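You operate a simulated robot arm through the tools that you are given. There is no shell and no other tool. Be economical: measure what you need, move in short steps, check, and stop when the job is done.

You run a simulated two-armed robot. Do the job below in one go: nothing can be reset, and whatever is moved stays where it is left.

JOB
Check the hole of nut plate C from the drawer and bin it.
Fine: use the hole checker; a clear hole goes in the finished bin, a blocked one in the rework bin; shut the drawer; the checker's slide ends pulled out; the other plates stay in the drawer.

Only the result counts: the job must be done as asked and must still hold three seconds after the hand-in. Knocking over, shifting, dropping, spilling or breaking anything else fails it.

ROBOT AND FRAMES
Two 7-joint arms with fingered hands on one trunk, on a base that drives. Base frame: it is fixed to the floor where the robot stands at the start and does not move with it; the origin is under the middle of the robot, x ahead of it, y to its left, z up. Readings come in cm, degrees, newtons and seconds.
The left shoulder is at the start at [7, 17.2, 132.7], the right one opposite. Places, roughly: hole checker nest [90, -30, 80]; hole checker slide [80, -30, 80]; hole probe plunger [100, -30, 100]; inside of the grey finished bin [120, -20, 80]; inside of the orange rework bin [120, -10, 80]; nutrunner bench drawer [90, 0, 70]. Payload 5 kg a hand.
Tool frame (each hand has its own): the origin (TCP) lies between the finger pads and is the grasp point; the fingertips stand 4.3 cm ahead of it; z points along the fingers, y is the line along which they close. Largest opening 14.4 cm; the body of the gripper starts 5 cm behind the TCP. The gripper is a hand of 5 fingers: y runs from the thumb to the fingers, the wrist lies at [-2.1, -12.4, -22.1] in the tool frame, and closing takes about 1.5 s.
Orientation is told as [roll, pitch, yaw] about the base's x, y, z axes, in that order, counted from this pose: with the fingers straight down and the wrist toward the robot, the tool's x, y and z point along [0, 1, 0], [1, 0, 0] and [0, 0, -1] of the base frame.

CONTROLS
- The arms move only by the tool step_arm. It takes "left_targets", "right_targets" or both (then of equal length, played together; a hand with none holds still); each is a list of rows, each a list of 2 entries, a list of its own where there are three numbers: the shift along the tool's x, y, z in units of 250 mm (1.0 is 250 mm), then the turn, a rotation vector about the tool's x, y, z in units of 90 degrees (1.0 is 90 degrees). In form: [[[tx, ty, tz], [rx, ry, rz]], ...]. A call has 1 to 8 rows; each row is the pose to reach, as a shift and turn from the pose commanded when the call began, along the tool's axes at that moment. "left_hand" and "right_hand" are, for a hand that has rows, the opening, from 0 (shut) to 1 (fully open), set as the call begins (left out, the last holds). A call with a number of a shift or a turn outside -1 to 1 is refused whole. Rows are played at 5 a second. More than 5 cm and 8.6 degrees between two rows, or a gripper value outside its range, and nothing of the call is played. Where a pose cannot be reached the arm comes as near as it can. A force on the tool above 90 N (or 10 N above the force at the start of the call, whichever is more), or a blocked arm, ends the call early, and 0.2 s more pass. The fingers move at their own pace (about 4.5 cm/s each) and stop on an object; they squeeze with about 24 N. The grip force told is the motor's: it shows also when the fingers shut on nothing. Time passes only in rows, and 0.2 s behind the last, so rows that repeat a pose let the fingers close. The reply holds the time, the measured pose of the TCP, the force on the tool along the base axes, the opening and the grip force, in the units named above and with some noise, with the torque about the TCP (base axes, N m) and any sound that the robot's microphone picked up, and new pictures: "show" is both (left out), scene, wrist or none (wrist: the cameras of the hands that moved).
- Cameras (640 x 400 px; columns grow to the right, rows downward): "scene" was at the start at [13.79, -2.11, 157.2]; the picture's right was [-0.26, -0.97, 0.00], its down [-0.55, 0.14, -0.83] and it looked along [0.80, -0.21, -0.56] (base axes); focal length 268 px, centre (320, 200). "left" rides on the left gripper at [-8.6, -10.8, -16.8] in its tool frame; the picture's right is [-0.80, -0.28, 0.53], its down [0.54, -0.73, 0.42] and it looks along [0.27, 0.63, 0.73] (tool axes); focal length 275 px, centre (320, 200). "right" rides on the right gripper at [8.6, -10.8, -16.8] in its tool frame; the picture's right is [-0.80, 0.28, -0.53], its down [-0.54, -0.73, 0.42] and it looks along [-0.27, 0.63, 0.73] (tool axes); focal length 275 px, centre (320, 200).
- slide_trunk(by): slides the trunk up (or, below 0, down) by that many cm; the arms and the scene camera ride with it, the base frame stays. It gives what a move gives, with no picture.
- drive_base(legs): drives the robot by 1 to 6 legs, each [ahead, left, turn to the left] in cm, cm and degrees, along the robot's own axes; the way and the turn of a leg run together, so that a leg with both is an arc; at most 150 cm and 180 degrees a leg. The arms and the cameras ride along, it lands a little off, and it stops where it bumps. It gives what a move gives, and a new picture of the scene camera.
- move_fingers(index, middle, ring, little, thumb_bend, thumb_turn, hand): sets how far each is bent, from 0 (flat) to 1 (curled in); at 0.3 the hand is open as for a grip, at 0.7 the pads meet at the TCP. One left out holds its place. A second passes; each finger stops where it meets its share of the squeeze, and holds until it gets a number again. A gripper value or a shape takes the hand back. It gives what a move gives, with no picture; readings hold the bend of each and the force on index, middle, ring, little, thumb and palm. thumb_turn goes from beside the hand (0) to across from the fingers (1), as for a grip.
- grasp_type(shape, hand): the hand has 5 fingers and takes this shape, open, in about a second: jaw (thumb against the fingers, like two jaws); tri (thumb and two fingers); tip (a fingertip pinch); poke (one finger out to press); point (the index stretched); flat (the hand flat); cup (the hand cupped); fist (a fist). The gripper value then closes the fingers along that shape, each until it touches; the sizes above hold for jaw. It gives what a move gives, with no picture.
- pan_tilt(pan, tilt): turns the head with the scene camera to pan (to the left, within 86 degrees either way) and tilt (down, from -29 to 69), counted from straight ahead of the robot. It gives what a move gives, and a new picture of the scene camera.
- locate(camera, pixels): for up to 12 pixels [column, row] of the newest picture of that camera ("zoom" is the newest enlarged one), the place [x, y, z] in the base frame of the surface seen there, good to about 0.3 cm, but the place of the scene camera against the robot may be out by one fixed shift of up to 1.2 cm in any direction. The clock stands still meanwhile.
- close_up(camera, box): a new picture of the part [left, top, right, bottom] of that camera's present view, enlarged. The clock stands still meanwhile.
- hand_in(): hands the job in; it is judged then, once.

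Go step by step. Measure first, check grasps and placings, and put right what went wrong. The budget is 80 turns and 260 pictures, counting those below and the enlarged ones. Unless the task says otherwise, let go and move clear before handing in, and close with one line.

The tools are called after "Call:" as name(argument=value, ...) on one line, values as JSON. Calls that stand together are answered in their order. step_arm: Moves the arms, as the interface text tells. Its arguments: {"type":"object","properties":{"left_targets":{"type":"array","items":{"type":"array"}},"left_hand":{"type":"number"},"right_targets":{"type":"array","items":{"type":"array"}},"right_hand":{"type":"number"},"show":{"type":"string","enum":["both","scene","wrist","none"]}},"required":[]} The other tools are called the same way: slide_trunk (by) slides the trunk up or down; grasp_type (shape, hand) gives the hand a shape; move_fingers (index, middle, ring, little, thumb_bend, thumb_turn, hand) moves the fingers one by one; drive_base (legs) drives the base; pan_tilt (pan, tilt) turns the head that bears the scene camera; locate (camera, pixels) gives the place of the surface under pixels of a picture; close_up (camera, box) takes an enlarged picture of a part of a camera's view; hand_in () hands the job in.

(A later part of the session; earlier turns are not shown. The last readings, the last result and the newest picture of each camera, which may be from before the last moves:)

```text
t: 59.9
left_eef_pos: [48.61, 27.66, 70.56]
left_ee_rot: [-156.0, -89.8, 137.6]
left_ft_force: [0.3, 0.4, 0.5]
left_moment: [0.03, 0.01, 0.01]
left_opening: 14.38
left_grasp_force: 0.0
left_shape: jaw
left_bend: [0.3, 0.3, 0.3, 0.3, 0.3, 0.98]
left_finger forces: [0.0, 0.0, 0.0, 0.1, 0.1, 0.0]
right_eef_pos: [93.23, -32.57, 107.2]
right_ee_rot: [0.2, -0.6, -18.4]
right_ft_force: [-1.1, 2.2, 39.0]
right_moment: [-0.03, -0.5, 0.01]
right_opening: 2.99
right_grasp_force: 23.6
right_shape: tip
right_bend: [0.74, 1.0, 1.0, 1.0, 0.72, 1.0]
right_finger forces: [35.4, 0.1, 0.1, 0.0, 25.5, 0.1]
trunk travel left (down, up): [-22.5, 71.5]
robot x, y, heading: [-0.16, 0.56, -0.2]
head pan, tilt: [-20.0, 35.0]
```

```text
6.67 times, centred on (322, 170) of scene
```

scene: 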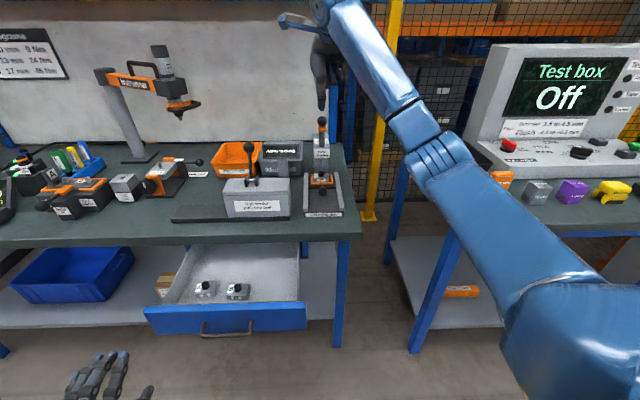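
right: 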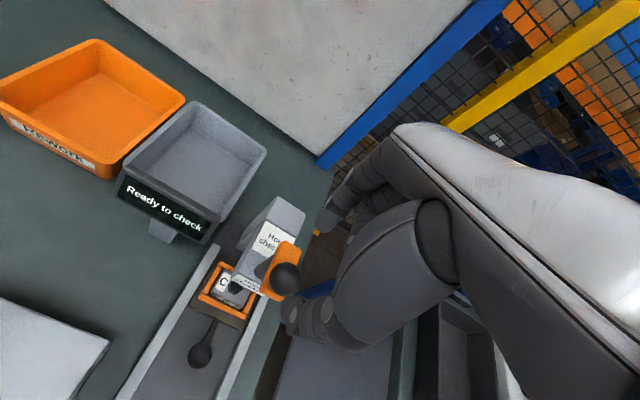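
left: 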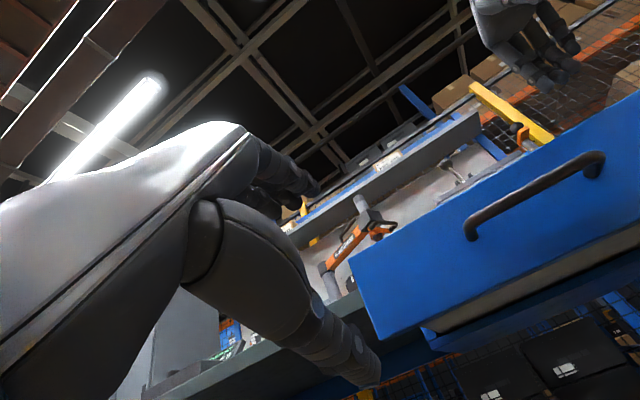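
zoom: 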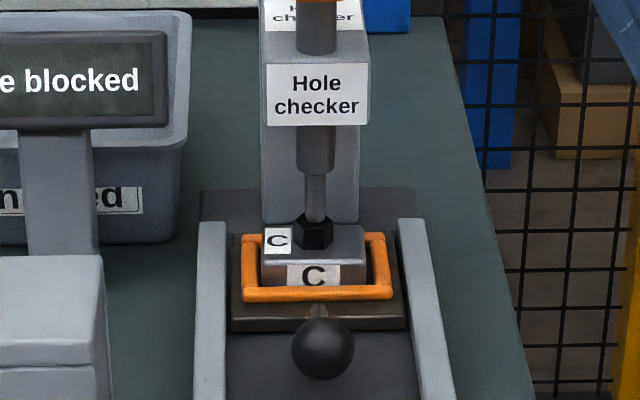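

The probe is centred on the hex, so C is genuinely blocked → rework bin. Raise the plunger back to its start height, then let go.

Call:
step_arm(right_targets=[[[0, 0, -0.04], [0, 0, 0]], [[0, 0, -0.08], [0, 0, 0]], [[0, 0, -0.125], [0, 0, 0]], [[0, 0, -0.125], [0, 0, 0]]], show="none")

Call:
step_arm(right_targets=[[[0, 0, 0], [0, 0, 0]], [[0, 0, 0], [0, 0, 0]], [[0, 0, 0], [0, 0, 0]], [[0, 0, 0], [0, 0, 0]], [[0, 0, -0.07], [0, 0, 0]], [[0, 0, -0.18], [0, 0, 0]], [[0, -0.1, -0.28], [0, 0, 0]], [[0, -0.25, -0.28], [0, 0, 0]]], right_hand=0.45, show="both")

Call:
close_up(camera="scene", box=[250, 90, 370, 220])

```text
t: 60.9
left_eef_pos: [48.83, 27.71, 70.34]
left_ee_rot: [-94.0, -89.9, 75.7]
left_ft_force: [0.6, -0.6, 1.0]
left_moment: [-0.02, 0.01, -0.02]
left_opening: 14.37
left_grasp_force: 0.1
left_shape: jaw
left_bend: [0.3, 0.3, 0.3, 0.3, 0.3, 0.98]
left_finger forces: [0.0, 0.1, 0.0, 0.1, 0.0, 0.0]
right_eef_pos: [93.3, -32.7, 109.58]
right_ee_rot: [0.0, 0.0, -18.3]
right_ft_force: [-8.8, 5.5, 2.7]
right_moment: [0.17, 0.28, -0.02]
right_opening: 2.75
right_grasp_force: 24.2
right_shape: tip
right_bend: [0.74, 1.0, 1.0, 1.0, 0.71, 1.0]
right_finger forces: [18.7, 0.0, 0.0, 0.1, 29.1, 0.0]
trunk travel left (down, up): [-22.5, 71.5]
robot x, y, heading: [-0.12, 0.65, -0.0]
head pan, tilt: [-20.0, 35.0]
```

```text
t: 62.7
left_eef_pos: [48.87, 27.59, 70.48]
left_ee_rot: [35.2, -89.9, -53.5]
left_ft_force: [-0.9, -0.5, 0.3]
left_moment: [-0.01, 0.06, 0.01]
left_opening: 14.36
left_grasp_force: 0.0
left_shape: jaw
left_bend: [0.3, 0.3, 0.3, 0.3, 0.3, 0.98]
left_finger forces: [0.0, 0.0, 0.0, 0.1, 0.1, 0.0]
right_eef_pos: [87.6, -30.8, 116.77]
right_ee_rot: [0.1, 0.0, -18.4]
right_ft_force: [-0.1, -0.1, 0.1]
right_moment: [-0.03, -0.04, 0.01]
right_opening: 6.48
right_grasp_force: 0.1
right_shape: tip
right_bend: [0.73, 0.98, 0.99, 0.99, 0.72, 1.0]
right_finger forces: [0.0, 0.0, 0.0, 0.1, 0.0, 0.0]
trunk travel left (down, up): [-22.5, 71.5]
robot x, y, heading: [-0.06, -0.31, 0.0]
head pan, tilt: [-20.0, 35.0]
```

scene: 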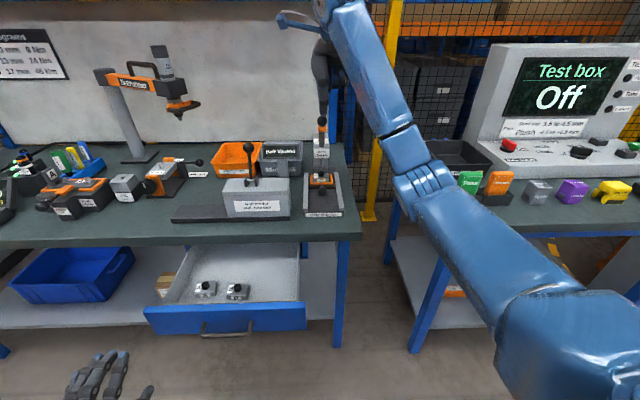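
right: 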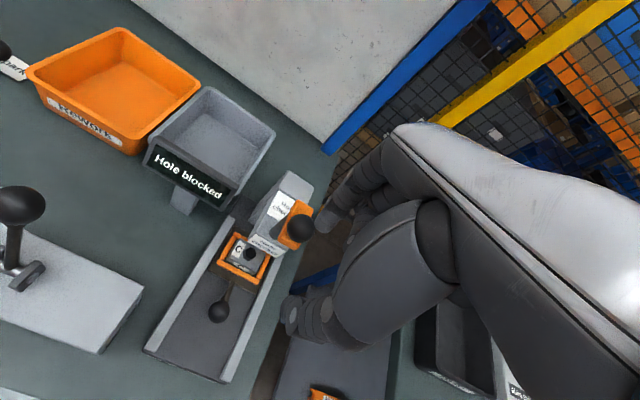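

```text
3.08 times, centred on (310, 155) of scene
```

zoom: 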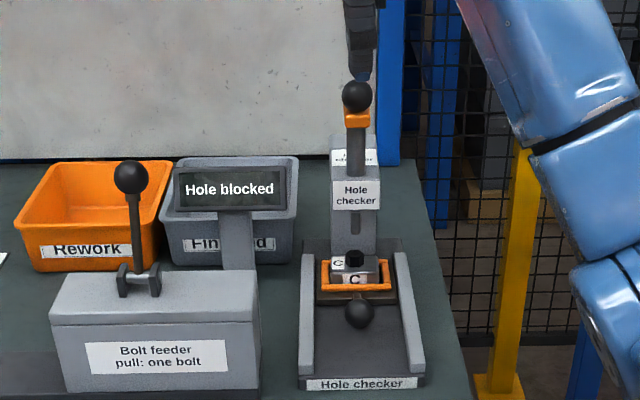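

Plunger is up again. Descend behind and then over the slide knob, keeping clear of the plunger handle.

Call:
step_arm(right_targets=[[[0, -0.12, 0], [0, 0, 0]], [[0, -0.22, 0.1], [0, 0, 0]], [[0, -0.22, 0.28], [0, 0, 0]], [[0, -0.22, 0.46], [0, 0, 0]], [[0, -0.22, 0.64], [0, 0, 0]], [[0, -0.22, 0.8], [0, 0, 0]], [[0, -0.22, 0.92], [0, 0, 0]], [[0, -0.22, 0.92], [0, 0, 0]]], show="wrist")

Call:
close_up(camera="right", box=[220, 140, 420, 340])

```text
t: 64.5
left_eef_pos: [48.87, 27.71, 70.34]
left_ee_rot: [-54.5, -89.9, 36.1]
left_ft_force: [-0.5, 0.6, -0.4]
left_moment: [-0.02, 0.0, -0.02]
left_opening: 14.36
left_grasp_force: 0.1
left_shape: jaw
left_bend: [0.3, 0.3, 0.3, 0.3, 0.3, 0.98]
left_finger forces: [0.0, 0.1, 0.1, 0.1, 0.0, 0.0]
right_eef_pos: [82.62, -29.05, 93.62]
right_ee_rot: [0.0, 0.0, -18.3]
right_ft_force: [0.0, -0.1, 0.7]
right_moment: [-0.01, 0.01, 0.01]
right_opening: 6.47
right_grasp_force: 0.1
right_shape: tip
right_bend: [0.73, 0.98, 0.99, 0.99, 0.72, 1.0]
right_finger forces: [0.1, 0.1, 0.0, 0.1, 0.0, 0.1]
trunk travel left (down, up): [-22.5, 71.5]
robot x, y, heading: [-0.46, 0.22, 0.2]
head pan, tilt: [-20.0, 35.0]
```

right: 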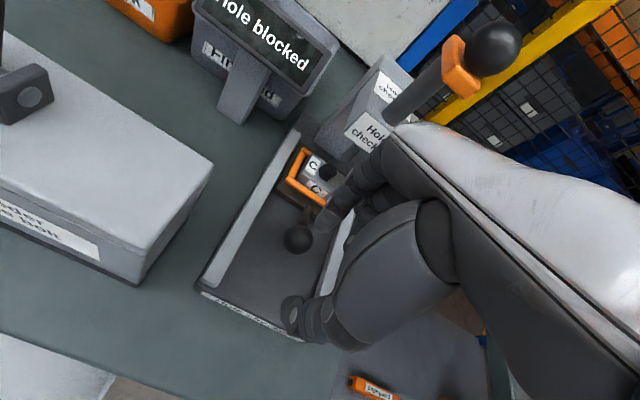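

```text
2.00 times, centred on (320, 240) of right
```

zoom: 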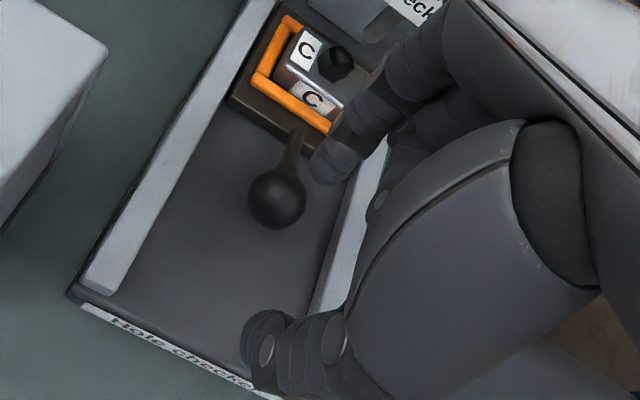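

Call:
locate(camera="right", pixels=[[298, 239], [288, 233], [308, 245], [301, 228], [296, 250], [321, 229], [290, 305]])

```text
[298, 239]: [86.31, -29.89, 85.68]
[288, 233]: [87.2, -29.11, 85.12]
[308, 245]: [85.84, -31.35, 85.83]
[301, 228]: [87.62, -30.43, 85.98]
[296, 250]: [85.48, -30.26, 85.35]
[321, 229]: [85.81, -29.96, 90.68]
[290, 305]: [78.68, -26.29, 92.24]
```

Knob centre ≈ (86.7,-30.5,84.8). Move forward 4.3 cm, down to z 88.7, close.

Call:
step_arm(right_targets=[[[-0.002, 0.09, 0], [0, 0, 0]], [[-0.003, 0.174, 0.02], [0, 0, 0]], [[-0.003, 0.174, 0.1], [0, 0, 0]], [[-0.003, 0.174, 0.195], [0, 0, 0]], [[-0.003, 0.174, 0.195], [0, 0, 0]]], show="none")

Call:
step_arm(right_targets=[[[0, 0, 0], [0, 0, 0]], [[0, 0, 0], [0, 0, 0]], [[0, 0, 0], [0, 0, 0]], [[0, 0, 0], [0, 0, 0]], [[0, 0, 0], [0, 0, 0]], [[0, 0, 0], [0, 0, 0]]], right_hand=0, show="wrist")

```text
t: 65.7
left_eef_pos: [48.91, 27.64, 70.29]
left_ee_rot: [-50.6, -89.8, 32.1]
left_ft_force: [0.8, 0.2, -0.3]
left_moment: [0.05, 0.02, -0.03]
left_opening: 14.35
left_grasp_force: 0.1
left_shape: jaw
left_bend: [0.3, 0.3, 0.3, 0.3, 0.3, 0.98]
left_finger forces: [0.0, 0.0, 0.0, 0.0, 0.0, 0.0]
right_eef_pos: [86.49, -30.6, 88.85]
right_ee_rot: [0.1, 0.0, -18.3]
right_ft_force: [0.4, 0.2, -0.3]
right_moment: [-0.04, -0.02, -0.05]
right_opening: 6.46
right_grasp_force: 0.0
right_shape: tip
right_bend: [0.73, 0.98, 0.99, 0.99, 0.72, 1.0]
right_finger forces: [0.1, 0.0, 0.0, 0.0, 0.0, 0.1]
trunk travel left (down, up): [-22.5, 71.5]
robot x, y, heading: [-0.31, -0.29, -0.2]
head pan, tilt: [-20.0, 35.0]
```

```text
t: 67.1
left_eef_pos: [48.77, 27.64, 70.43]
left_ee_rot: [-62.2, -89.9, 43.7]
left_ft_force: [-1.0, 0.5, 0.6]
left_moment: [0.01, -0.01, 0.02]
left_opening: 14.37
left_grasp_force: 0.1
left_shape: jaw
left_bend: [0.3, 0.3, 0.3, 0.3, 0.3, 0.98]
left_finger forces: [0.0, 0.0, 0.0, 0.0, 0.0, 0.0]
right_eef_pos: [86.41, -30.54, 88.83]
right_ee_rot: [-0.1, 0.1, -18.4]
right_ft_force: [-4.7, 2.5, 3.2]
right_moment: [0.02, 0.13, 0.01]
right_opening: 2.51
right_grasp_force: 23.9
right_shape: tip
right_bend: [0.74, 1.0, 1.0, 1.0, 0.73, 1.0]
right_finger forces: [16.8, 0.0, 0.0, 0.0, 20.8, 0.0]
trunk travel left (down, up): [-22.5, 71.5]
robot x, y, heading: [-0.23, 0.09, 0.2]
head pan, tilt: [-20.0, 35.0]
```

right: 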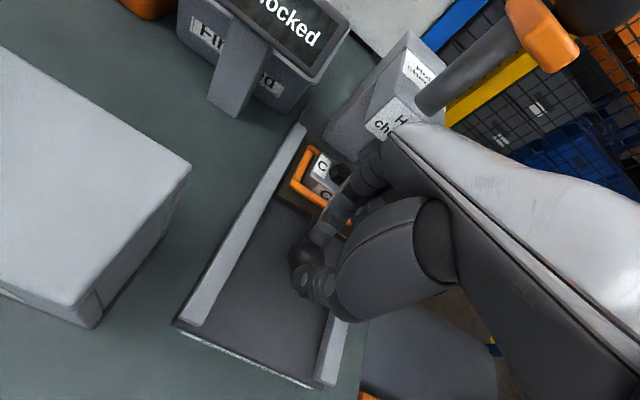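

Gripped. Pull the slide out.

Call:
step_arm(right_targets=[[[0, -0.04, 0], [0, 0, 0]], [[0, -0.1, 0], [0, 0, 0]], [[0, -0.17, 0], [0, 0, 0]], [[0, -0.24, 0], [0, 0, 0]], [[0, -0.31, 0], [0, 0, 0]], [[0, -0.38, 0], [0, 0, 0]], [[0, -0.43, 0], [0, 0, 0]], [[0, -0.46, 0], [0, 0, 0]]], show="wrist")

Call:
close_up(camera="scene", box=[290, 120, 360, 220])

```text
t: 68.9
left_eef_pos: [48.82, 27.7, 70.4]
left_ee_rot: [-87.8, -90.0, 69.4]
left_ft_force: [-0.6, -0.3, 0.0]
left_moment: [-0.01, -0.01, 0.0]
left_opening: 14.36
left_grasp_force: 0.1
left_shape: jaw
left_bend: [0.3, 0.3, 0.3, 0.3, 0.3, 0.98]
left_finger forces: [0.0, 0.1, 0.0, 0.0, 0.0, 0.2]
right_eef_pos: [75.29, -26.92, 88.91]
right_ee_rot: [0.0, -0.1, -18.4]
right_ft_force: [-2.6, -3.8, 12.6]
right_moment: [-0.17, -0.13, -0.06]
right_opening: 2.44
right_grasp_force: 24.2
right_shape: tip
right_bend: [0.73, 1.0, 1.0, 1.0, 0.73, 1.0]
right_finger forces: [25.8, 0.0, 0.1, 0.0, 21.5, 0.0]
trunk travel left (down, up): [-22.5, 71.5]
robot x, y, heading: [-0.31, -0.38, 0.4]
head pan, tilt: [-20.0, 35.0]
```

right: 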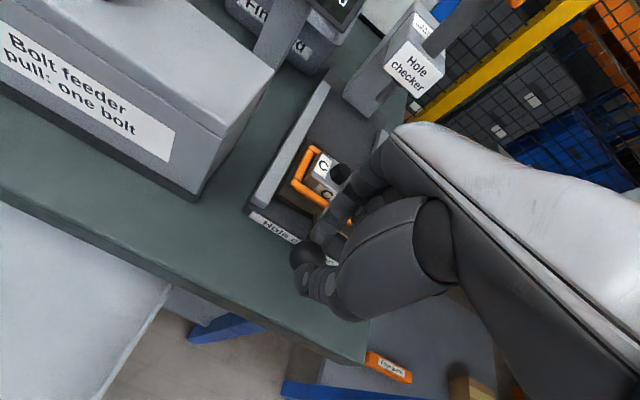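

```text
4.00 times, centred on (325, 170) of scene
```

zoom: 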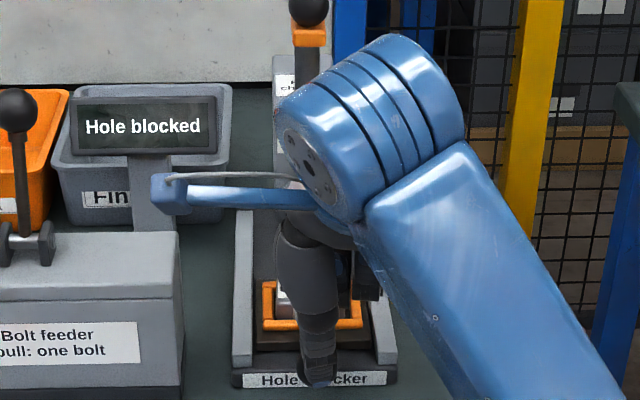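

Slide is nearly out. Pull a little more to reach the end stop.

Call:
step_arm(right_targets=[[[0, -0.02, 0], [0, 0, 0]], [[0, -0.04, 0], [0, 0, 0]], [[0, -0.06, 0], [0, 0, 0]]], show="none")

```text
t: 69.7
left_eef_pos: [48.96, 27.63, 70.45]
left_ee_rot: [-51.7, -89.9, 33.5]
left_ft_force: [-1.1, 0.2, 0.2]
left_moment: [0.0, 0.01, -0.03]
left_opening: 14.37
left_grasp_force: 0.0
left_shape: jaw
left_bend: [0.3, 0.3, 0.3, 0.3, 0.3, 0.98]
left_finger forces: [0.1, 0.1, 0.0, 0.1, 0.0, 0.0]
right_eef_pos: [74.26, -26.43, 88.91]
right_ee_rot: [0.1, -0.2, -18.4]
right_ft_force: [16.2, -7.8, 20.7]
right_moment: [-0.46, -1.16, 0.0]
right_opening: 2.77
right_grasp_force: 24.1
right_shape: tip
right_bend: [0.73, 1.0, 1.0, 1.0, 0.74, 1.0]
right_finger forces: [38.9, 0.1, 0.0, 0.0, 11.0, 0.0]
trunk travel left (down, up): [-22.5, 71.5]
robot x, y, heading: [0.21, -0.03, 0.4]
head pan, tilt: [-20.0, 35.0]
```

End stop felt (16 N). Release, rise, and go over the plate again.

Call:
step_arm(right_targets=[[[0, 0.012, 0], [0, 0, 0]], [[0, 0.012, 0], [0, 0, 0]], [[0, 0.012, 0], [0, 0, 0]], [[0, 0.012, 0], [0, 0, 0]], [[0, 0.012, -0.1], [0, 0, 0]], [[0, 0.012, -0.24], [0, 0, 0]], [[0, 0.1, -0.34], [0, 0, 0]], [[0, 0.24, -0.34], [0, 0, 0]]], right_hand=0.45, show="wrist")

Call:
close_up(camera="right", box=[220, 140, 420, 340])

Call:
close_up(camera="scene", box=[290, 120, 360, 220])

```text
t: 71.5
left_eef_pos: [48.95, 27.68, 70.46]
left_ee_rot: [-23.9, -89.9, 5.5]
left_ft_force: [-0.1, 0.3, -0.3]
left_moment: [-0.06, 0.01, -0.02]
left_opening: 14.37
left_grasp_force: 0.1
left_shape: jaw
left_bend: [0.3, 0.3, 0.3, 0.3, 0.3, 0.98]
left_finger forces: [0.0, 0.0, 0.1, 0.1, 0.1, 0.0]
right_eef_pos: [79.92, -28.55, 97.29]
right_ee_rot: [0.0, 0.1, -18.3]
right_ft_force: [0.2, -0.9, -0.9]
right_moment: [0.02, 0.03, 0.02]
right_opening: 6.46
right_grasp_force: 0.0
right_shape: tip
right_bend: [0.73, 0.98, 0.99, 0.99, 0.72, 1.0]
right_finger forces: [0.1, 0.0, 0.1, 0.0, 0.0, 0.0]
trunk travel left (down, up): [-22.5, 71.5]
robot x, y, heading: [-0.18, 0.26, 0.0]
head pan, tilt: [-20.0, 35.0]
```

right: 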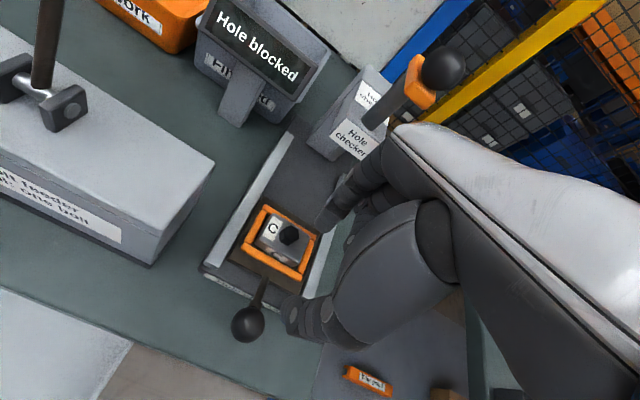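

```text
2.00 times, centred on (320, 240) of right
```

zoom: 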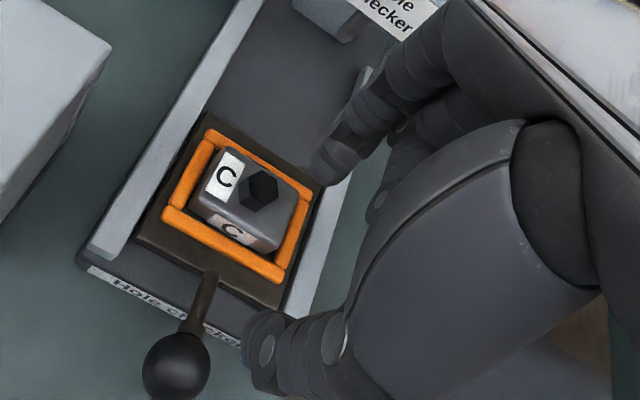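

```text
4.00 times, centred on (325, 170) of scene
```

zoom: 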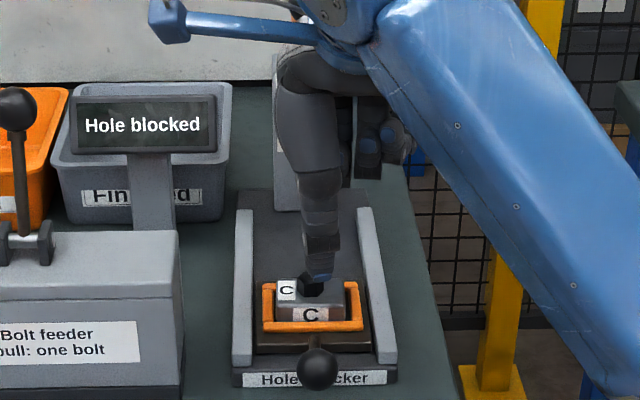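

Slide is out with the plate still in. Measure the hex at (290,236).

Call:
locate(camera="right", pixels=[[290, 234], [289, 238], [287, 232], [293, 236], [275, 217], [258, 250], [302, 241], [288, 255], [320, 225], [293, 300]])

```text
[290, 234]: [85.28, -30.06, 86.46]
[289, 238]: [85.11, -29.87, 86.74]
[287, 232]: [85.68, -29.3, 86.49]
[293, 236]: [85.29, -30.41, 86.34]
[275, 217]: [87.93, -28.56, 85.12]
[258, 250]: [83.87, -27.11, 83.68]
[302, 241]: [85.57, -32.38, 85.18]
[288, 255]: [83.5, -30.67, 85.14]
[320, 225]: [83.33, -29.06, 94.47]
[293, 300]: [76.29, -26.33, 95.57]
```

Hex centre ≈ (85.3,-30.0), top 86.6. Descend onto it with 4.6 cm opening and pinch.

Call:
step_arm(right_targets=[[[0.007, 0.08, 0], [0, 0, 0]], [[0.014, 0.16, 0.02], [0, 0, 0]], [[0.021, 0.222, 0.09], [0, 0, 0]], [[0.021, 0.222, 0.18], [0, 0, 0]], [[0.021, 0.222, 0.27], [0, 0, 0]], [[0.021, 0.222, 0.33], [0, 0, 0]], [[0.021, 0.222, 0.33], [0, 0, 0]]], right_hand=0.32, show="none")

Call:
close_up(camera="right", box=[220, 140, 420, 340])

Call:
step_arm(right_targets=[[[0, 0, 0], [0, 0, 0]], [[0, 0, 0], [0, 0, 0]], [[0, 0, 0], [0, 0, 0]], [[0, 0, 0], [0, 0, 0]], [[0, 0, 0], [0, 0, 0]], [[0, 0, 0], [0, 0, 0]]], right_hand=0, show="none")

Call:
close_up(camera="right", box=[220, 140, 420, 340])

```text
t: 73.1
left_eef_pos: [48.84, 27.57, 70.32]
left_ee_rot: [-45.8, -89.9, 27.4]
left_ft_force: [-0.5, 0.0, 0.4]
left_moment: [0.01, -0.02, 0.05]
left_opening: 14.37
left_grasp_force: 0.0
left_shape: jaw
left_bend: [0.3, 0.3, 0.3, 0.3, 0.3, 0.98]
left_finger forces: [0.1, 0.0, 0.0, 0.1, 0.0, 0.0]
right_eef_pos: [85.22, -29.44, 88.91]
right_ee_rot: [0.0, 0.0, -18.3]
right_ft_force: [0.1, 0.9, 0.4]
right_moment: [-0.02, -0.03, 0.04]
right_opening: 4.7
right_grasp_force: 0.0
right_shape: tip
right_bend: [0.73, 0.98, 0.99, 0.99, 0.74, 1.0]
right_finger forces: [0.5, 0.0, 0.0, 0.0, 0.1, 0.1]
trunk travel left (down, up): [-22.5, 71.5]
robot x, y, heading: [-0.31, -0.14, 0.1]
head pan, tilt: [-20.0, 35.0]
```

```text
2.00 times, centred on (320, 240) of right
```

zoom: 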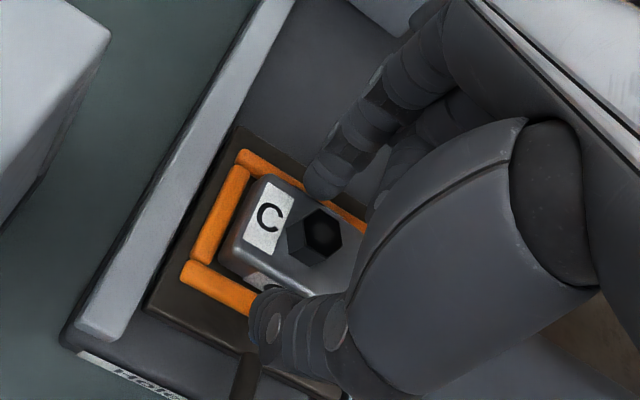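

```text
t: 74.5
left_eef_pos: [48.86, 27.64, 70.37]
left_ee_rot: [-67.0, -89.8, 48.6]
left_ft_force: [-0.6, 0.0, 1.0]
left_moment: [-0.02, -0.02, 0.0]
left_opening: 14.35
left_grasp_force: 0.0
left_shape: jaw
left_bend: [0.3, 0.3, 0.3, 0.3, 0.3, 0.98]
left_finger forces: [0.1, 0.0, 0.0, 0.0, 0.0, 0.0]
right_eef_pos: [85.27, -29.54, 89.03]
right_ee_rot: [0.0, 0.0, -18.2]
right_ft_force: [1.8, -0.5, 9.9]
right_moment: [-0.08, -0.38, 0.02]
right_opening: 2.65
right_grasp_force: 23.6
right_shape: tip
right_bend: [0.73, 1.0, 1.0, 1.0, 0.75, 1.0]
right_finger forces: [28.8, 0.1, 0.0, 0.0, 20.7, 0.0]
trunk travel left (down, up): [-22.5, 71.5]
robot x, y, heading: [-0.27, 0.13, 0.1]
head pan, tilt: [-20.0, 35.0]
```

```text
2.00 times, centred on (320, 240) of right
```

zoom: 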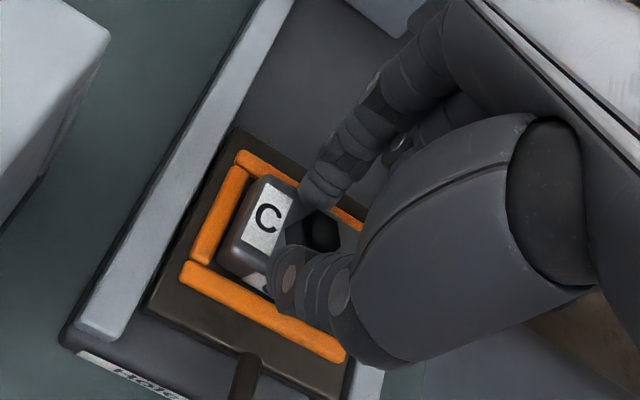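

The pinch is a little left of the hex centre. Open, shift 0.45 cm right, and re-pinch.

Call:
step_arm(right_targets=[[[0, 0, 0], [0, 0, 0]], [[0, 0, 0], [0, 0, 0]], [[0, 0, 0], [0, 0, 0]], [[-0.018, 0, -0.002], [0, 0, 0]], [[-0.018, 0, -0.002], [0, 0, 0]]], right_hand=0.32, show="none")

Call:
step_arm(right_targets=[[[0, 0, 0], [0, 0, 0]], [[0, 0, 0], [0, 0, 0]], [[0, 0, 0], [0, 0, 0]], [[0, 0, 0], [0, 0, 0]], [[0, 0, 0], [0, 0, 0]], [[0, 0, 0], [0, 0, 0]]], right_hand=0, show="none")

Call:
step_arm(right_targets=[[[0, 0, -0.02], [0, 0, 0]], [[0, 0, -0.06], [0, 0, 0]], [[0, 0, -0.12], [0, 0, 0]], [[0, 0, -0.2], [0, 0, 0]], [[0, -0.06, -0.3], [0, 0, 0]], [[0, -0.14, -0.4], [0, 0, 0]], [[0, -0.14, -0.4], [0, 0, 0]]], show="wrist")

Call:
close_up(camera="scene", box=[290, 120, 360, 220])

```text
t: 75.7
left_eef_pos: [48.88, 27.59, 70.41]
left_ee_rot: [-71.2, -89.9, 52.8]
left_ft_force: [-0.1, -0.5, 0.0]
left_moment: [0.01, 0.0, -0.01]
left_opening: 14.38
left_grasp_force: 0.0
left_shape: jaw
left_bend: [0.3, 0.3, 0.3, 0.3, 0.3, 0.98]
left_finger forces: [0.1, 0.0, 0.0, 0.0, 0.0, 0.1]
right_eef_pos: [85.05, -30.01, 89.11]
right_ee_rot: [0.1, 0.0, -18.3]
right_ft_force: [-0.7, 2.9, 6.3]
right_moment: [0.03, -0.18, 0.09]
right_opening: 4.59
right_grasp_force: 0.1
right_shape: tip
right_bend: [0.74, 0.98, 0.99, 0.99, 0.74, 1.0]
right_finger forces: [6.3, 0.1, 0.1, 0.0, 0.0, 0.0]
trunk travel left (down, up): [-22.5, 71.5]
robot x, y, heading: [-0.31, 0.16, 0.1]
head pan, tilt: [-20.0, 35.0]
```

```text
t: 77.1
left_eef_pos: [48.92, 27.72, 70.38]
left_ee_rot: [-66.5, -89.9, 48.2]
left_ft_force: [-0.7, 0.1, 0.1]
left_moment: [0.0, -0.03, -0.02]
left_opening: 14.37
left_grasp_force: 0.1
left_shape: jaw
left_bend: [0.3, 0.3, 0.3, 0.3, 0.3, 0.98]
left_finger forces: [0.1, 0.1, 0.1, 0.0, 0.0, 0.1]
right_eef_pos: [85.1, -30.03, 89.13]
right_ee_rot: [0.0, 0.0, -18.3]
right_ft_force: [0.1, 0.1, 6.9]
right_moment: [-0.01, -0.12, 0.0]
right_opening: 2.59
right_grasp_force: 23.9
right_shape: tip
right_bend: [0.73, 1.0, 1.0, 1.0, 0.74, 1.0]
right_finger forces: [25.2, 0.1, 0.0, 0.0, 22.3, 0.1]
trunk travel left (down, up): [-22.5, 71.5]
robot x, y, heading: [-0.14, 0.31, 0.4]
head pan, tilt: [-20.0, 35.0]
```

```text
t: 78.7
left_eef_pos: [48.98, 27.53, 70.22]
left_ee_rot: [-26.4, -89.9, 8.1]
left_ft_force: [0.2, -1.0, 0.0]
left_moment: [0.0, 0.01, 0.01]
left_opening: 14.38
left_grasp_force: 0.0
left_shape: jaw
left_bend: [0.3, 0.3, 0.3, 0.3, 0.3, 0.98]
left_finger forces: [0.0, 0.0, 0.0, 0.0, 0.1, 0.0]
right_eef_pos: [81.97, -28.97, 98.89]
right_ee_rot: [-0.1, 0.0, -18.3]
right_ft_force: [0.4, 0.9, -3.3]
right_moment: [0.01, 0.04, -0.03]
right_opening: 2.4
right_grasp_force: 24.2
right_shape: tip
right_bend: [0.74, 1.0, 1.0, 1.0, 0.75, 1.0]
right_finger forces: [17.8, 0.0, 0.1, 0.1, 17.6, 0.0]
trunk travel left (down, up): [-22.5, 71.5]
robot x, y, heading: [0.08, 0.59, 0.1]
head pan, tilt: [-20.0, 35.0]
```

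right: 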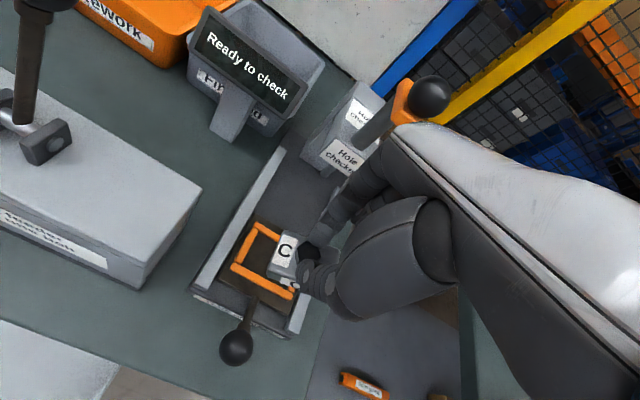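

```text
4.00 times, centred on (325, 170) of scene
```

zoom: 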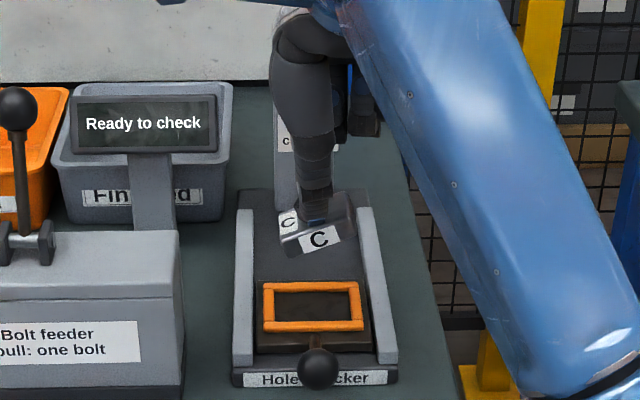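

C is held again, the display reset to "Ready to check". The rework bin needs the robot to come closer, so first shut the drawer: left hand into a fist, align with the handle.

Call:
grasp_type(hand="left", shape="fist")

Call:
step_arm(left_targets=[[[-0.12, 0, 0], [0, 0, 0]], [[-0.25, 0, 0], [0, 0, 0]], [[-0.38, 0, 0], [0, 0, 0]], [[-0.5, 0, 0], [0, 0, 0]], [[-0.61, 0, 0], [0, 0, 0]], [[-0.7, 0, 0], [0, 0, 0]], [[-0.7, 0, 0], [0, 0, 0]]], show="none")

Call:
pan_tilt(pan=0, tilt=48)

Call:
close_up(camera="scene", box=[200, 150, 400, 310])

```text
t: 79.6
left_eef_pos: [48.98, 27.57, 70.39]
left_ee_rot: [-35.4, -89.9, 17.1]
left_ft_force: [-0.2, 0.6, 0.4]
left_moment: [0.03, 0.01, 0.0]
left_opening: 0.0
left_grasp_force: 0.0
left_shape: fist
left_bend: [1.0, 1.0, 1.0, 1.0, 0.85, 0.85]
left_finger forces: [0.0, 0.1, 0.0, 0.1, 0.1, 0.0]
right_eef_pos: [82.01, -28.92, 98.9]
right_ee_rot: [0.0, 0.1, -18.4]
right_ft_force: [-0.3, 0.0, -3.5]
right_moment: [0.03, 0.02, -0.02]
right_opening: 2.4
right_grasp_force: 24.0
right_shape: tip
right_bend: [0.74, 1.0, 1.0, 1.0, 0.75, 1.0]
right_finger forces: [17.8, 0.0, 0.0, 0.1, 17.6, 0.1]
trunk travel left (down, up): [-22.5, 71.5]
robot x, y, heading: [-0.12, 0.34, 0.1]
head pan, tilt: [-20.0, 35.0]
```

```text
t: 81.2
left_eef_pos: [43.39, 11.21, 70.42]
left_ee_rot: [-28.9, -90.0, 10.6]
left_ft_force: [-0.2, 0.2, -1.0]
left_moment: [0.01, -0.01, 0.0]
left_opening: 0.0
left_grasp_force: 0.0
left_shape: fist
left_bend: [1.0, 1.0, 1.0, 1.0, 0.85, 0.85]
left_finger forces: [0.0, 0.0, 0.1, 0.0, 0.1, 0.1]
right_eef_pos: [81.92, -28.87, 98.97]
right_ee_rot: [-0.1, 0.0, -18.3]
right_ft_force: [-0.2, 0.5, -3.6]
right_moment: [0.01, 0.03, 0.01]
right_opening: 2.39
right_grasp_force: 23.8
right_shape: tip
right_bend: [0.74, 1.0, 1.0, 1.0, 0.75, 1.0]
right_finger forces: [17.8, 0.1, 0.0, 0.0, 17.6, 0.0]
trunk travel left (down, up): [-22.5, 71.5]
robot x, y, heading: [-0.28, 0.22, 0.2]
head pan, tilt: [-20.0, 35.0]
```

```text
t: 82.0
left_eef_pos: [43.27, 11.12, 70.33]
left_ee_rot: [-34.1, -89.8, 15.7]
left_ft_force: [0.1, -0.3, 0.1]
left_moment: [-0.01, 0.02, -0.01]
left_opening: 0.0
left_grasp_force: 0.1
left_shape: fist
left_bend: [1.0, 1.0, 1.0, 1.0, 0.85, 0.85]
left_finger forces: [0.1, 0.0, 0.0, 0.1, 0.0, 0.0]
right_eef_pos: [81.91, -28.88, 98.93]
right_ee_rot: [0.0, 0.1, -18.3]
right_ft_force: [0.3, 0.6, -3.1]
right_moment: [-0.01, 0.04, -0.03]
right_opening: 2.41
right_grasp_force: 23.6
right_shape: tip
right_bend: [0.74, 1.0, 1.0, 1.0, 0.75, 1.0]
right_finger forces: [17.9, 0.1, 0.0, 0.0, 17.6, 0.1]
trunk travel left (down, up): [-22.5, 71.5]
robot x, y, heading: [-0.11, 0.06, -0.1]
head pan, tilt: [0.0, 48.0]
```

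scene: 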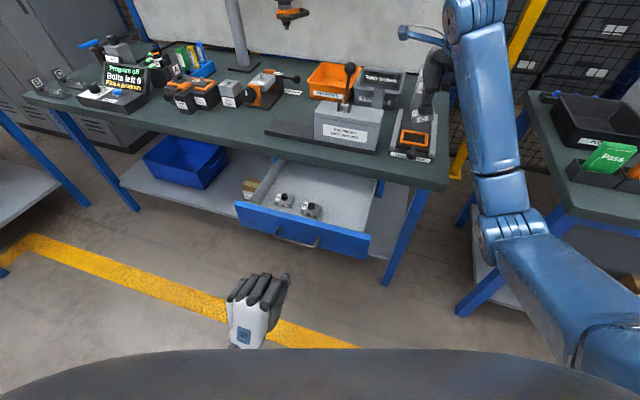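

```text
2.50 times, centred on (300, 230) of scene
```

zoom: 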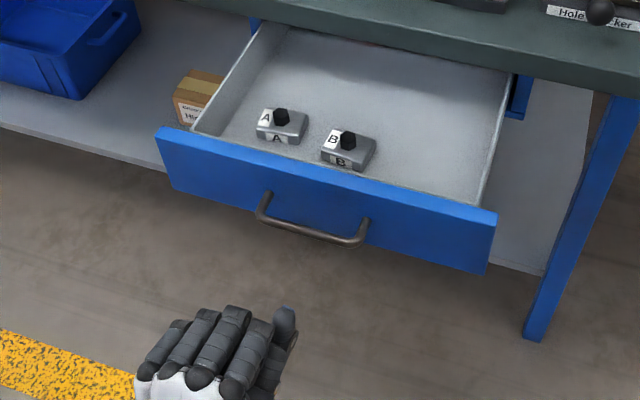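

Fist is in line with the handle. Push forward along the drawer direction.

Call:
step_arm(left_targets=[[[0, 0, 0.08], [0, 0, 0]], [[0, 0, 0.16], [0, 0, 0]], [[0, 0, 0.23], [0, 0, 0]], [[0, 0, 0.3], [0, 0, 0]], [[0, 0, 0.36], [0, 0, 0]], [[0, 0, 0.43], [0, 0, 0]], [[0, 0, 0.5], [0, 0, 0]], [[0, 0, 0.58], [0, 0, 0]]], show="scene")

Call:
close_up(camera="scene", box=[200, 150, 400, 310])

```text
t: 83.8
left_eef_pos: [57.15, 6.66, 70.23]
left_ee_rot: [-27.7, -89.8, 9.4]
left_ft_force: [0.3, -0.3, -0.9]
left_moment: [-0.04, 0.0, -0.01]
left_opening: 0.0
left_grasp_force: 0.0
left_shape: fist
left_bend: [1.0, 1.0, 1.0, 1.0, 0.86, 0.85]
left_finger forces: [0.1, 0.0, 0.0, 0.1, 0.0, 0.0]
right_eef_pos: [82.02, -28.82, 98.8]
right_ee_rot: [0.1, 0.1, -18.3]
right_ft_force: [0.3, -0.2, -2.8]
right_moment: [0.02, 0.02, 0.0]
right_opening: 2.39
right_grasp_force: 24.0
right_shape: tip
right_bend: [0.74, 1.0, 1.0, 1.0, 0.75, 1.0]
right_finger forces: [17.7, 0.0, 0.0, 0.0, 17.6, 0.1]
trunk travel left (down, up): [-22.5, 71.5]
robot x, y, heading: [-0.18, 0.22, 0.2]
head pan, tilt: [0.0, 48.0]
```

scene: 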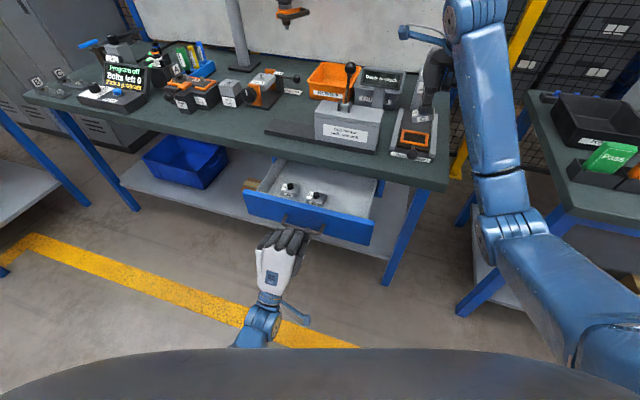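

```text
2.50 times, centred on (300, 230) of scene
```

zoom: 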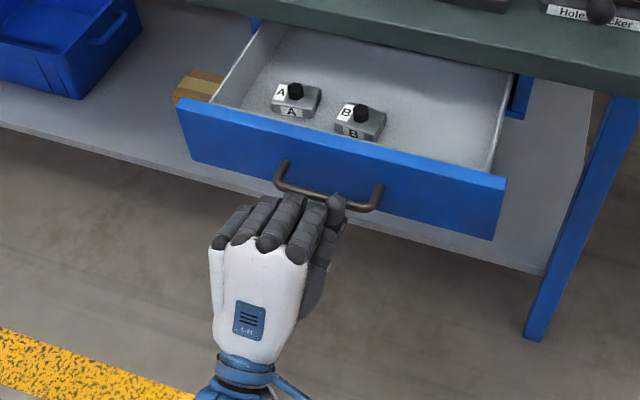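

The drawer is moving in with the fist on the handle. Continue.

Call:
step_arm(left_targets=[[[0, 0, 0.09], [0, 0, 0]], [[0, 0, 0.18], [0, 0, 0]], [[0, 0, 0.28], [0, 0, 0]], [[0, 0, 0.38], [0, 0, 0]], [[0, 0, 0.48], [0, 0, 0]], [[0, 0, 0.58], [0, 0, 0]], [[0, 0, 0.67], [0, 0, 0]], [[0, 0, 0.74], [0, 0, 0]]], show="scene")

Call:
step_arm(left_targets=[[[0, 0, 0.02], [0, 0, 0]], [[0, 0, 0.04], [0, 0, 0]], [[0, 0, 0.06], [0, 0, 0]], [[0, 0, 0.08], [0, 0, 0]]], show="none")

Call:
close_up(camera="scene", box=[220, 130, 420, 290])

```text
t: 85.6
left_eef_pos: [74.59, 0.66, 70.37]
left_ee_rot: [-32.7, -89.9, 14.3]
left_ft_force: [0.2, -0.5, 0.1]
left_moment: [0.0, 0.02, 0.02]
left_opening: 13.61
left_grasp_force: 0.1
left_shape: fist
left_bend: [1.0, 1.0, 1.0, 1.0, 0.86, 0.85]
left_finger forces: [0.1, 0.0, 0.0, 0.0, 0.0, 0.1]
right_eef_pos: [82.05, -28.97, 98.77]
right_ee_rot: [0.1, 0.1, -18.2]
right_ft_force: [0.4, 0.0, -2.6]
right_moment: [0.02, 0.04, -0.02]
right_opening: 2.4
right_grasp_force: 24.5
right_shape: tip
right_bend: [0.74, 1.0, 1.0, 1.0, 0.75, 1.0]
right_finger forces: [17.7, 0.0, 0.1, 0.1, 17.5, 0.1]
trunk travel left (down, up): [-22.5, 71.5]
robot x, y, heading: [0.31, 0.37, 0.1]
head pan, tilt: [0.0, 48.0]
```

scene: 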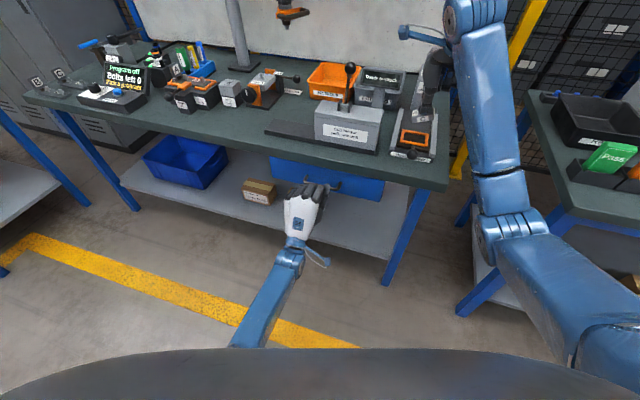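

```text
t: 86.6
left_eef_pos: [76.11, 0.37, 70.12]
left_ee_rot: [-15.6, -89.6, -2.8]
left_ft_force: [-57.1, 20.4, -19.2]
left_moment: [0.44, -0.36, -1.68]
left_opening: 13.65
left_grasp_force: 0.0
left_shape: fist
left_bend: [1.0, 1.0, 1.0, 1.0, 0.93, 0.84]
left_finger forces: [0.0, 0.0, 0.0, 0.1, 65.0, 0.0]
right_eef_pos: [81.72, -28.58, 99.08]
right_ee_rot: [0.0, -0.1, -18.2]
right_ft_force: [-0.1, -0.5, -2.6]
right_moment: [0.02, 0.0, 0.0]
right_opening: 2.38
right_grasp_force: 24.1
right_shape: tip
right_bend: [0.74, 1.0, 1.0, 1.0, 0.75, 1.0]
right_finger forces: [17.9, 0.0, 0.1, 0.1, 17.7, 0.0]
trunk travel left (down, up): [-22.5, 71.5]
robot x, y, heading: [-0.18, 0.06, -0.0]
head pan, tilt: [0.0, 48.0]
```

```text
2.50 times, centred on (320, 210) of scene
```

zoom: 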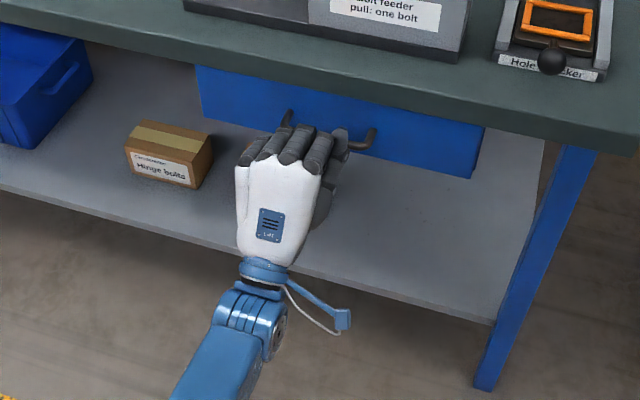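

The drawer front looks flush again (57 N at the stop). Withdraw the left hand and lift the right hand with the plate clear for driving.

Call:
step_arm(left_targets=[[[0, 0, -0.1], [0, 0, 0]], [[0, 0, -0.22], [0, 0, 0]], [[0, 0, -0.35], [0, 0, 0]], [[0, 0, -0.48], [0, 0, 0]], [[0, 0, -0.61], [0, 0, 0]], [[0, 0, -0.74], [0, 0, 0]], [[0, 0, -0.87], [0, 0, 0]], [[0, 0, -1.0], [0, 0, 0]]], right_targets=[[[0, -0.1, -0.1], [0, 0, 0]], [[0, -0.2, -0.2], [0, 0, 0]], [[0, -0.3, -0.32], [0, 0, 0]], [[0, -0.4, -0.44], [0, 0, 0]], [[0, -0.5, -0.57], [0, 0, 0]], [[0, -0.6, -0.7], [0, 0, 0]], [[0, -0.7, -0.83], [0, 0, 0]], [[0, -0.8, -0.96], [0, 0, 0]]], show="none")

Call:
step_arm(left_targets=[[[0.09, 0, -0.08], [0, 0, 0]], [[0.19, 0, -0.16], [0, 0, 0]], [[0.3, 0, -0.24], [0, 0, 0]], [[0.41, 0, -0.32], [0, 0, 0]], [[0.51, 0, -0.4], [0, 0, 0]], [[0.61, 0, -0.48], [0, 0, 0]], [[0.7, 0, -0.56], [0, 0, 0]], [[0.75, 0, -0.6], [0, 0, 0]]], show="none")

Call:
step_arm(left_targets=[[[0.12, 0, -0.1], [0, 0, 0]], [[0.24, 0, -0.2], [0, 0, 0]], [[0.36, 0, -0.32], [0, 0, 0]], [[0.46, 0, -0.44], [0, 0, 0]], [[0.54, 0, -0.54], [0, 0, 0]], [[0.6, 0, -0.6], [0, 0, 0]]], show="scene")

Call:
close_up(camera="scene", box=[220, 130, 420, 290])

```text
t: 88.4
left_eef_pos: [52.53, 8.05, 70.41]
left_ee_rot: [-145.7, -89.9, 127.4]
left_ft_force: [-0.8, 0.0, 0.6]
left_moment: [0.02, 0.03, 0.01]
left_opening: 13.63
left_grasp_force: 0.1
left_shape: fist
left_bend: [1.0, 1.0, 1.0, 1.0, 0.86, 0.85]
left_finger forces: [0.0, 0.0, 0.1, 0.0, 0.0, 0.0]
right_eef_pos: [62.55, -22.7, 123.31]
right_ee_rot: [0.0, -0.1, -18.5]
right_ft_force: [-1.6, 0.4, -2.8]
right_moment: [0.0, -0.04, 0.02]
right_opening: 2.39
right_grasp_force: 24.0
right_shape: tip
right_bend: [0.74, 1.0, 1.0, 1.0, 0.75, 1.0]
right_finger forces: [17.8, 0.0, 0.0, 0.1, 18.2, 0.1]
trunk travel left (down, up): [-22.5, 71.5]
robot x, y, heading: [-0.06, 0.2, 0.1]
head pan, tilt: [0.0, 48.0]
```

```text
t: 90.2
left_eef_pos: [44.37, 30.6, 70.43]
left_ee_rot: [-49.2, -90.0, 30.8]
left_ft_force: [-0.2, -0.4, 1.1]
left_moment: [-0.04, 0.01, 0.01]
left_opening: 13.63
left_grasp_force: 0.1
left_shape: fist
left_bend: [1.0, 1.0, 1.0, 1.0, 0.86, 0.85]
left_finger forces: [0.1, 0.0, 0.0, 0.1, 0.0, 0.0]
right_eef_pos: [62.93, -22.68, 123.19]
right_ee_rot: [0.0, 0.0, -18.2]
right_ft_force: [-0.2, 0.1, -3.2]
right_moment: [0.01, 0.04, 0.03]
right_opening: 2.39
right_grasp_force: 23.6
right_shape: tip
right_bend: [0.74, 1.0, 1.0, 1.0, 0.75, 1.0]
right_finger forces: [17.9, 0.0, 0.1, 0.0, 18.0, 0.1]
trunk travel left (down, up): [-22.5, 71.5]
robot x, y, heading: [0.44, 0.03, 0.0]
head pan, tilt: [0.0, 48.0]
```

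```text
t: 91.6
left_eef_pos: [35.02, 49.49, 70.32]
left_ee_rot: [-36.7, -89.8, 18.3]
left_ft_force: [0.6, -0.4, 0.6]
left_moment: [0.0, 0.01, -0.03]
left_opening: 13.65
left_grasp_force: 0.0
left_shape: fist
left_bend: [1.0, 1.0, 1.0, 1.0, 0.85, 0.85]
left_finger forces: [0.0, 0.0, 0.0, 0.0, 0.1, 0.0]
right_eef_pos: [62.69, -22.53, 123.21]
right_ee_rot: [0.0, 0.0, -18.3]
right_ft_force: [-0.1, -0.1, -3.6]
right_moment: [0.05, 0.01, 0.03]
right_opening: 2.41
right_grasp_force: 24.1
right_shape: tip
right_bend: [0.74, 1.0, 1.0, 1.0, 0.75, 1.0]
right_finger forces: [17.8, 0.0, 0.0, 0.1, 18.0, 0.1]
trunk travel left (down, up): [-22.5, 71.5]
robot x, y, heading: [-0.04, -0.19, 0.2]
head pan, tilt: [0.0, 48.0]
```

scene: 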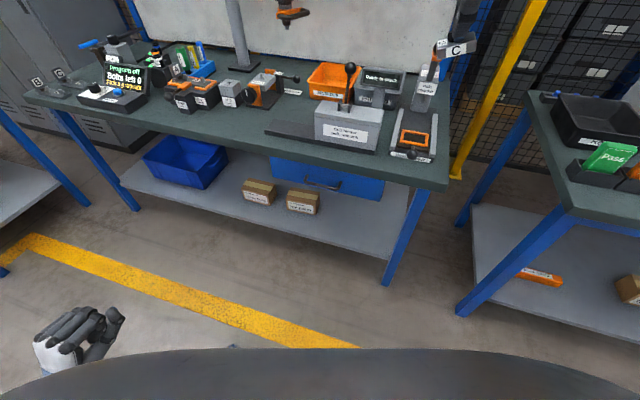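

```text
2.50 times, centred on (320, 210) of scene
```

zoom: 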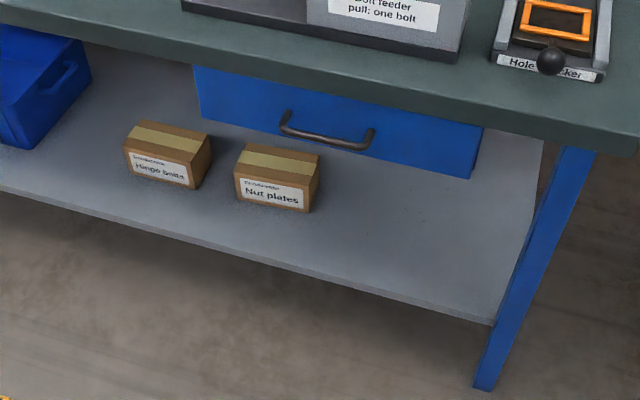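

Drawer looks shut. Verify by locating the handle and drawer front, also shelf edge and the rework bin.

Call:
locate(camera="zoom", pixels=[[325, 141], [300, 131], [240, 100], [450, 150], [250, 265], [400, 298], [480, 160], [475, 365]])

Call:
locate(camera="scene", pixels=[[330, 78], [315, 66], [356, 70], [312, 90], [345, 95], [330, 64], [60, 110], [283, 15]])

Call:
close_up(camera="scene", box=[280, 40, 420, 140])

```text
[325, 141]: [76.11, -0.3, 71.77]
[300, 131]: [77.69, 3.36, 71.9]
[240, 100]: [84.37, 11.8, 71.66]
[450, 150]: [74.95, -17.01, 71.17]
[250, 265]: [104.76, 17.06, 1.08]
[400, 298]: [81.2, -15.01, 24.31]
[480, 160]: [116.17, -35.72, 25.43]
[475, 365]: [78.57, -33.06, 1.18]
```

```text
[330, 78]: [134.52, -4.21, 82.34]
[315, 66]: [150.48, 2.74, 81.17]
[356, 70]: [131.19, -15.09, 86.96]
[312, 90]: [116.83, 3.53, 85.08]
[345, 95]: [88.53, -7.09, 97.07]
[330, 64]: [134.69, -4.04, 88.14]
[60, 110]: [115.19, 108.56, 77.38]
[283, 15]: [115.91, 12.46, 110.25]
```

```text
4.00 times, centred on (350, 90) of scene
```

zoom: 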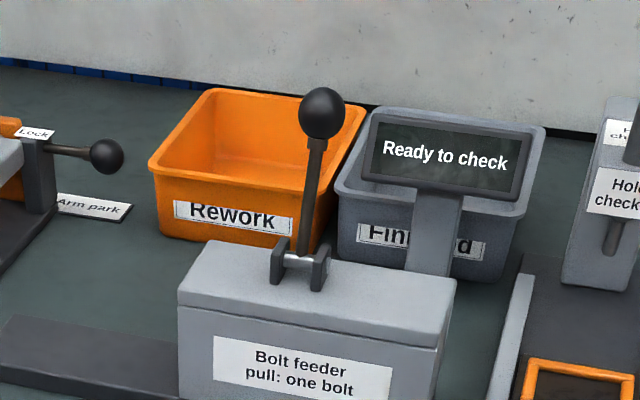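

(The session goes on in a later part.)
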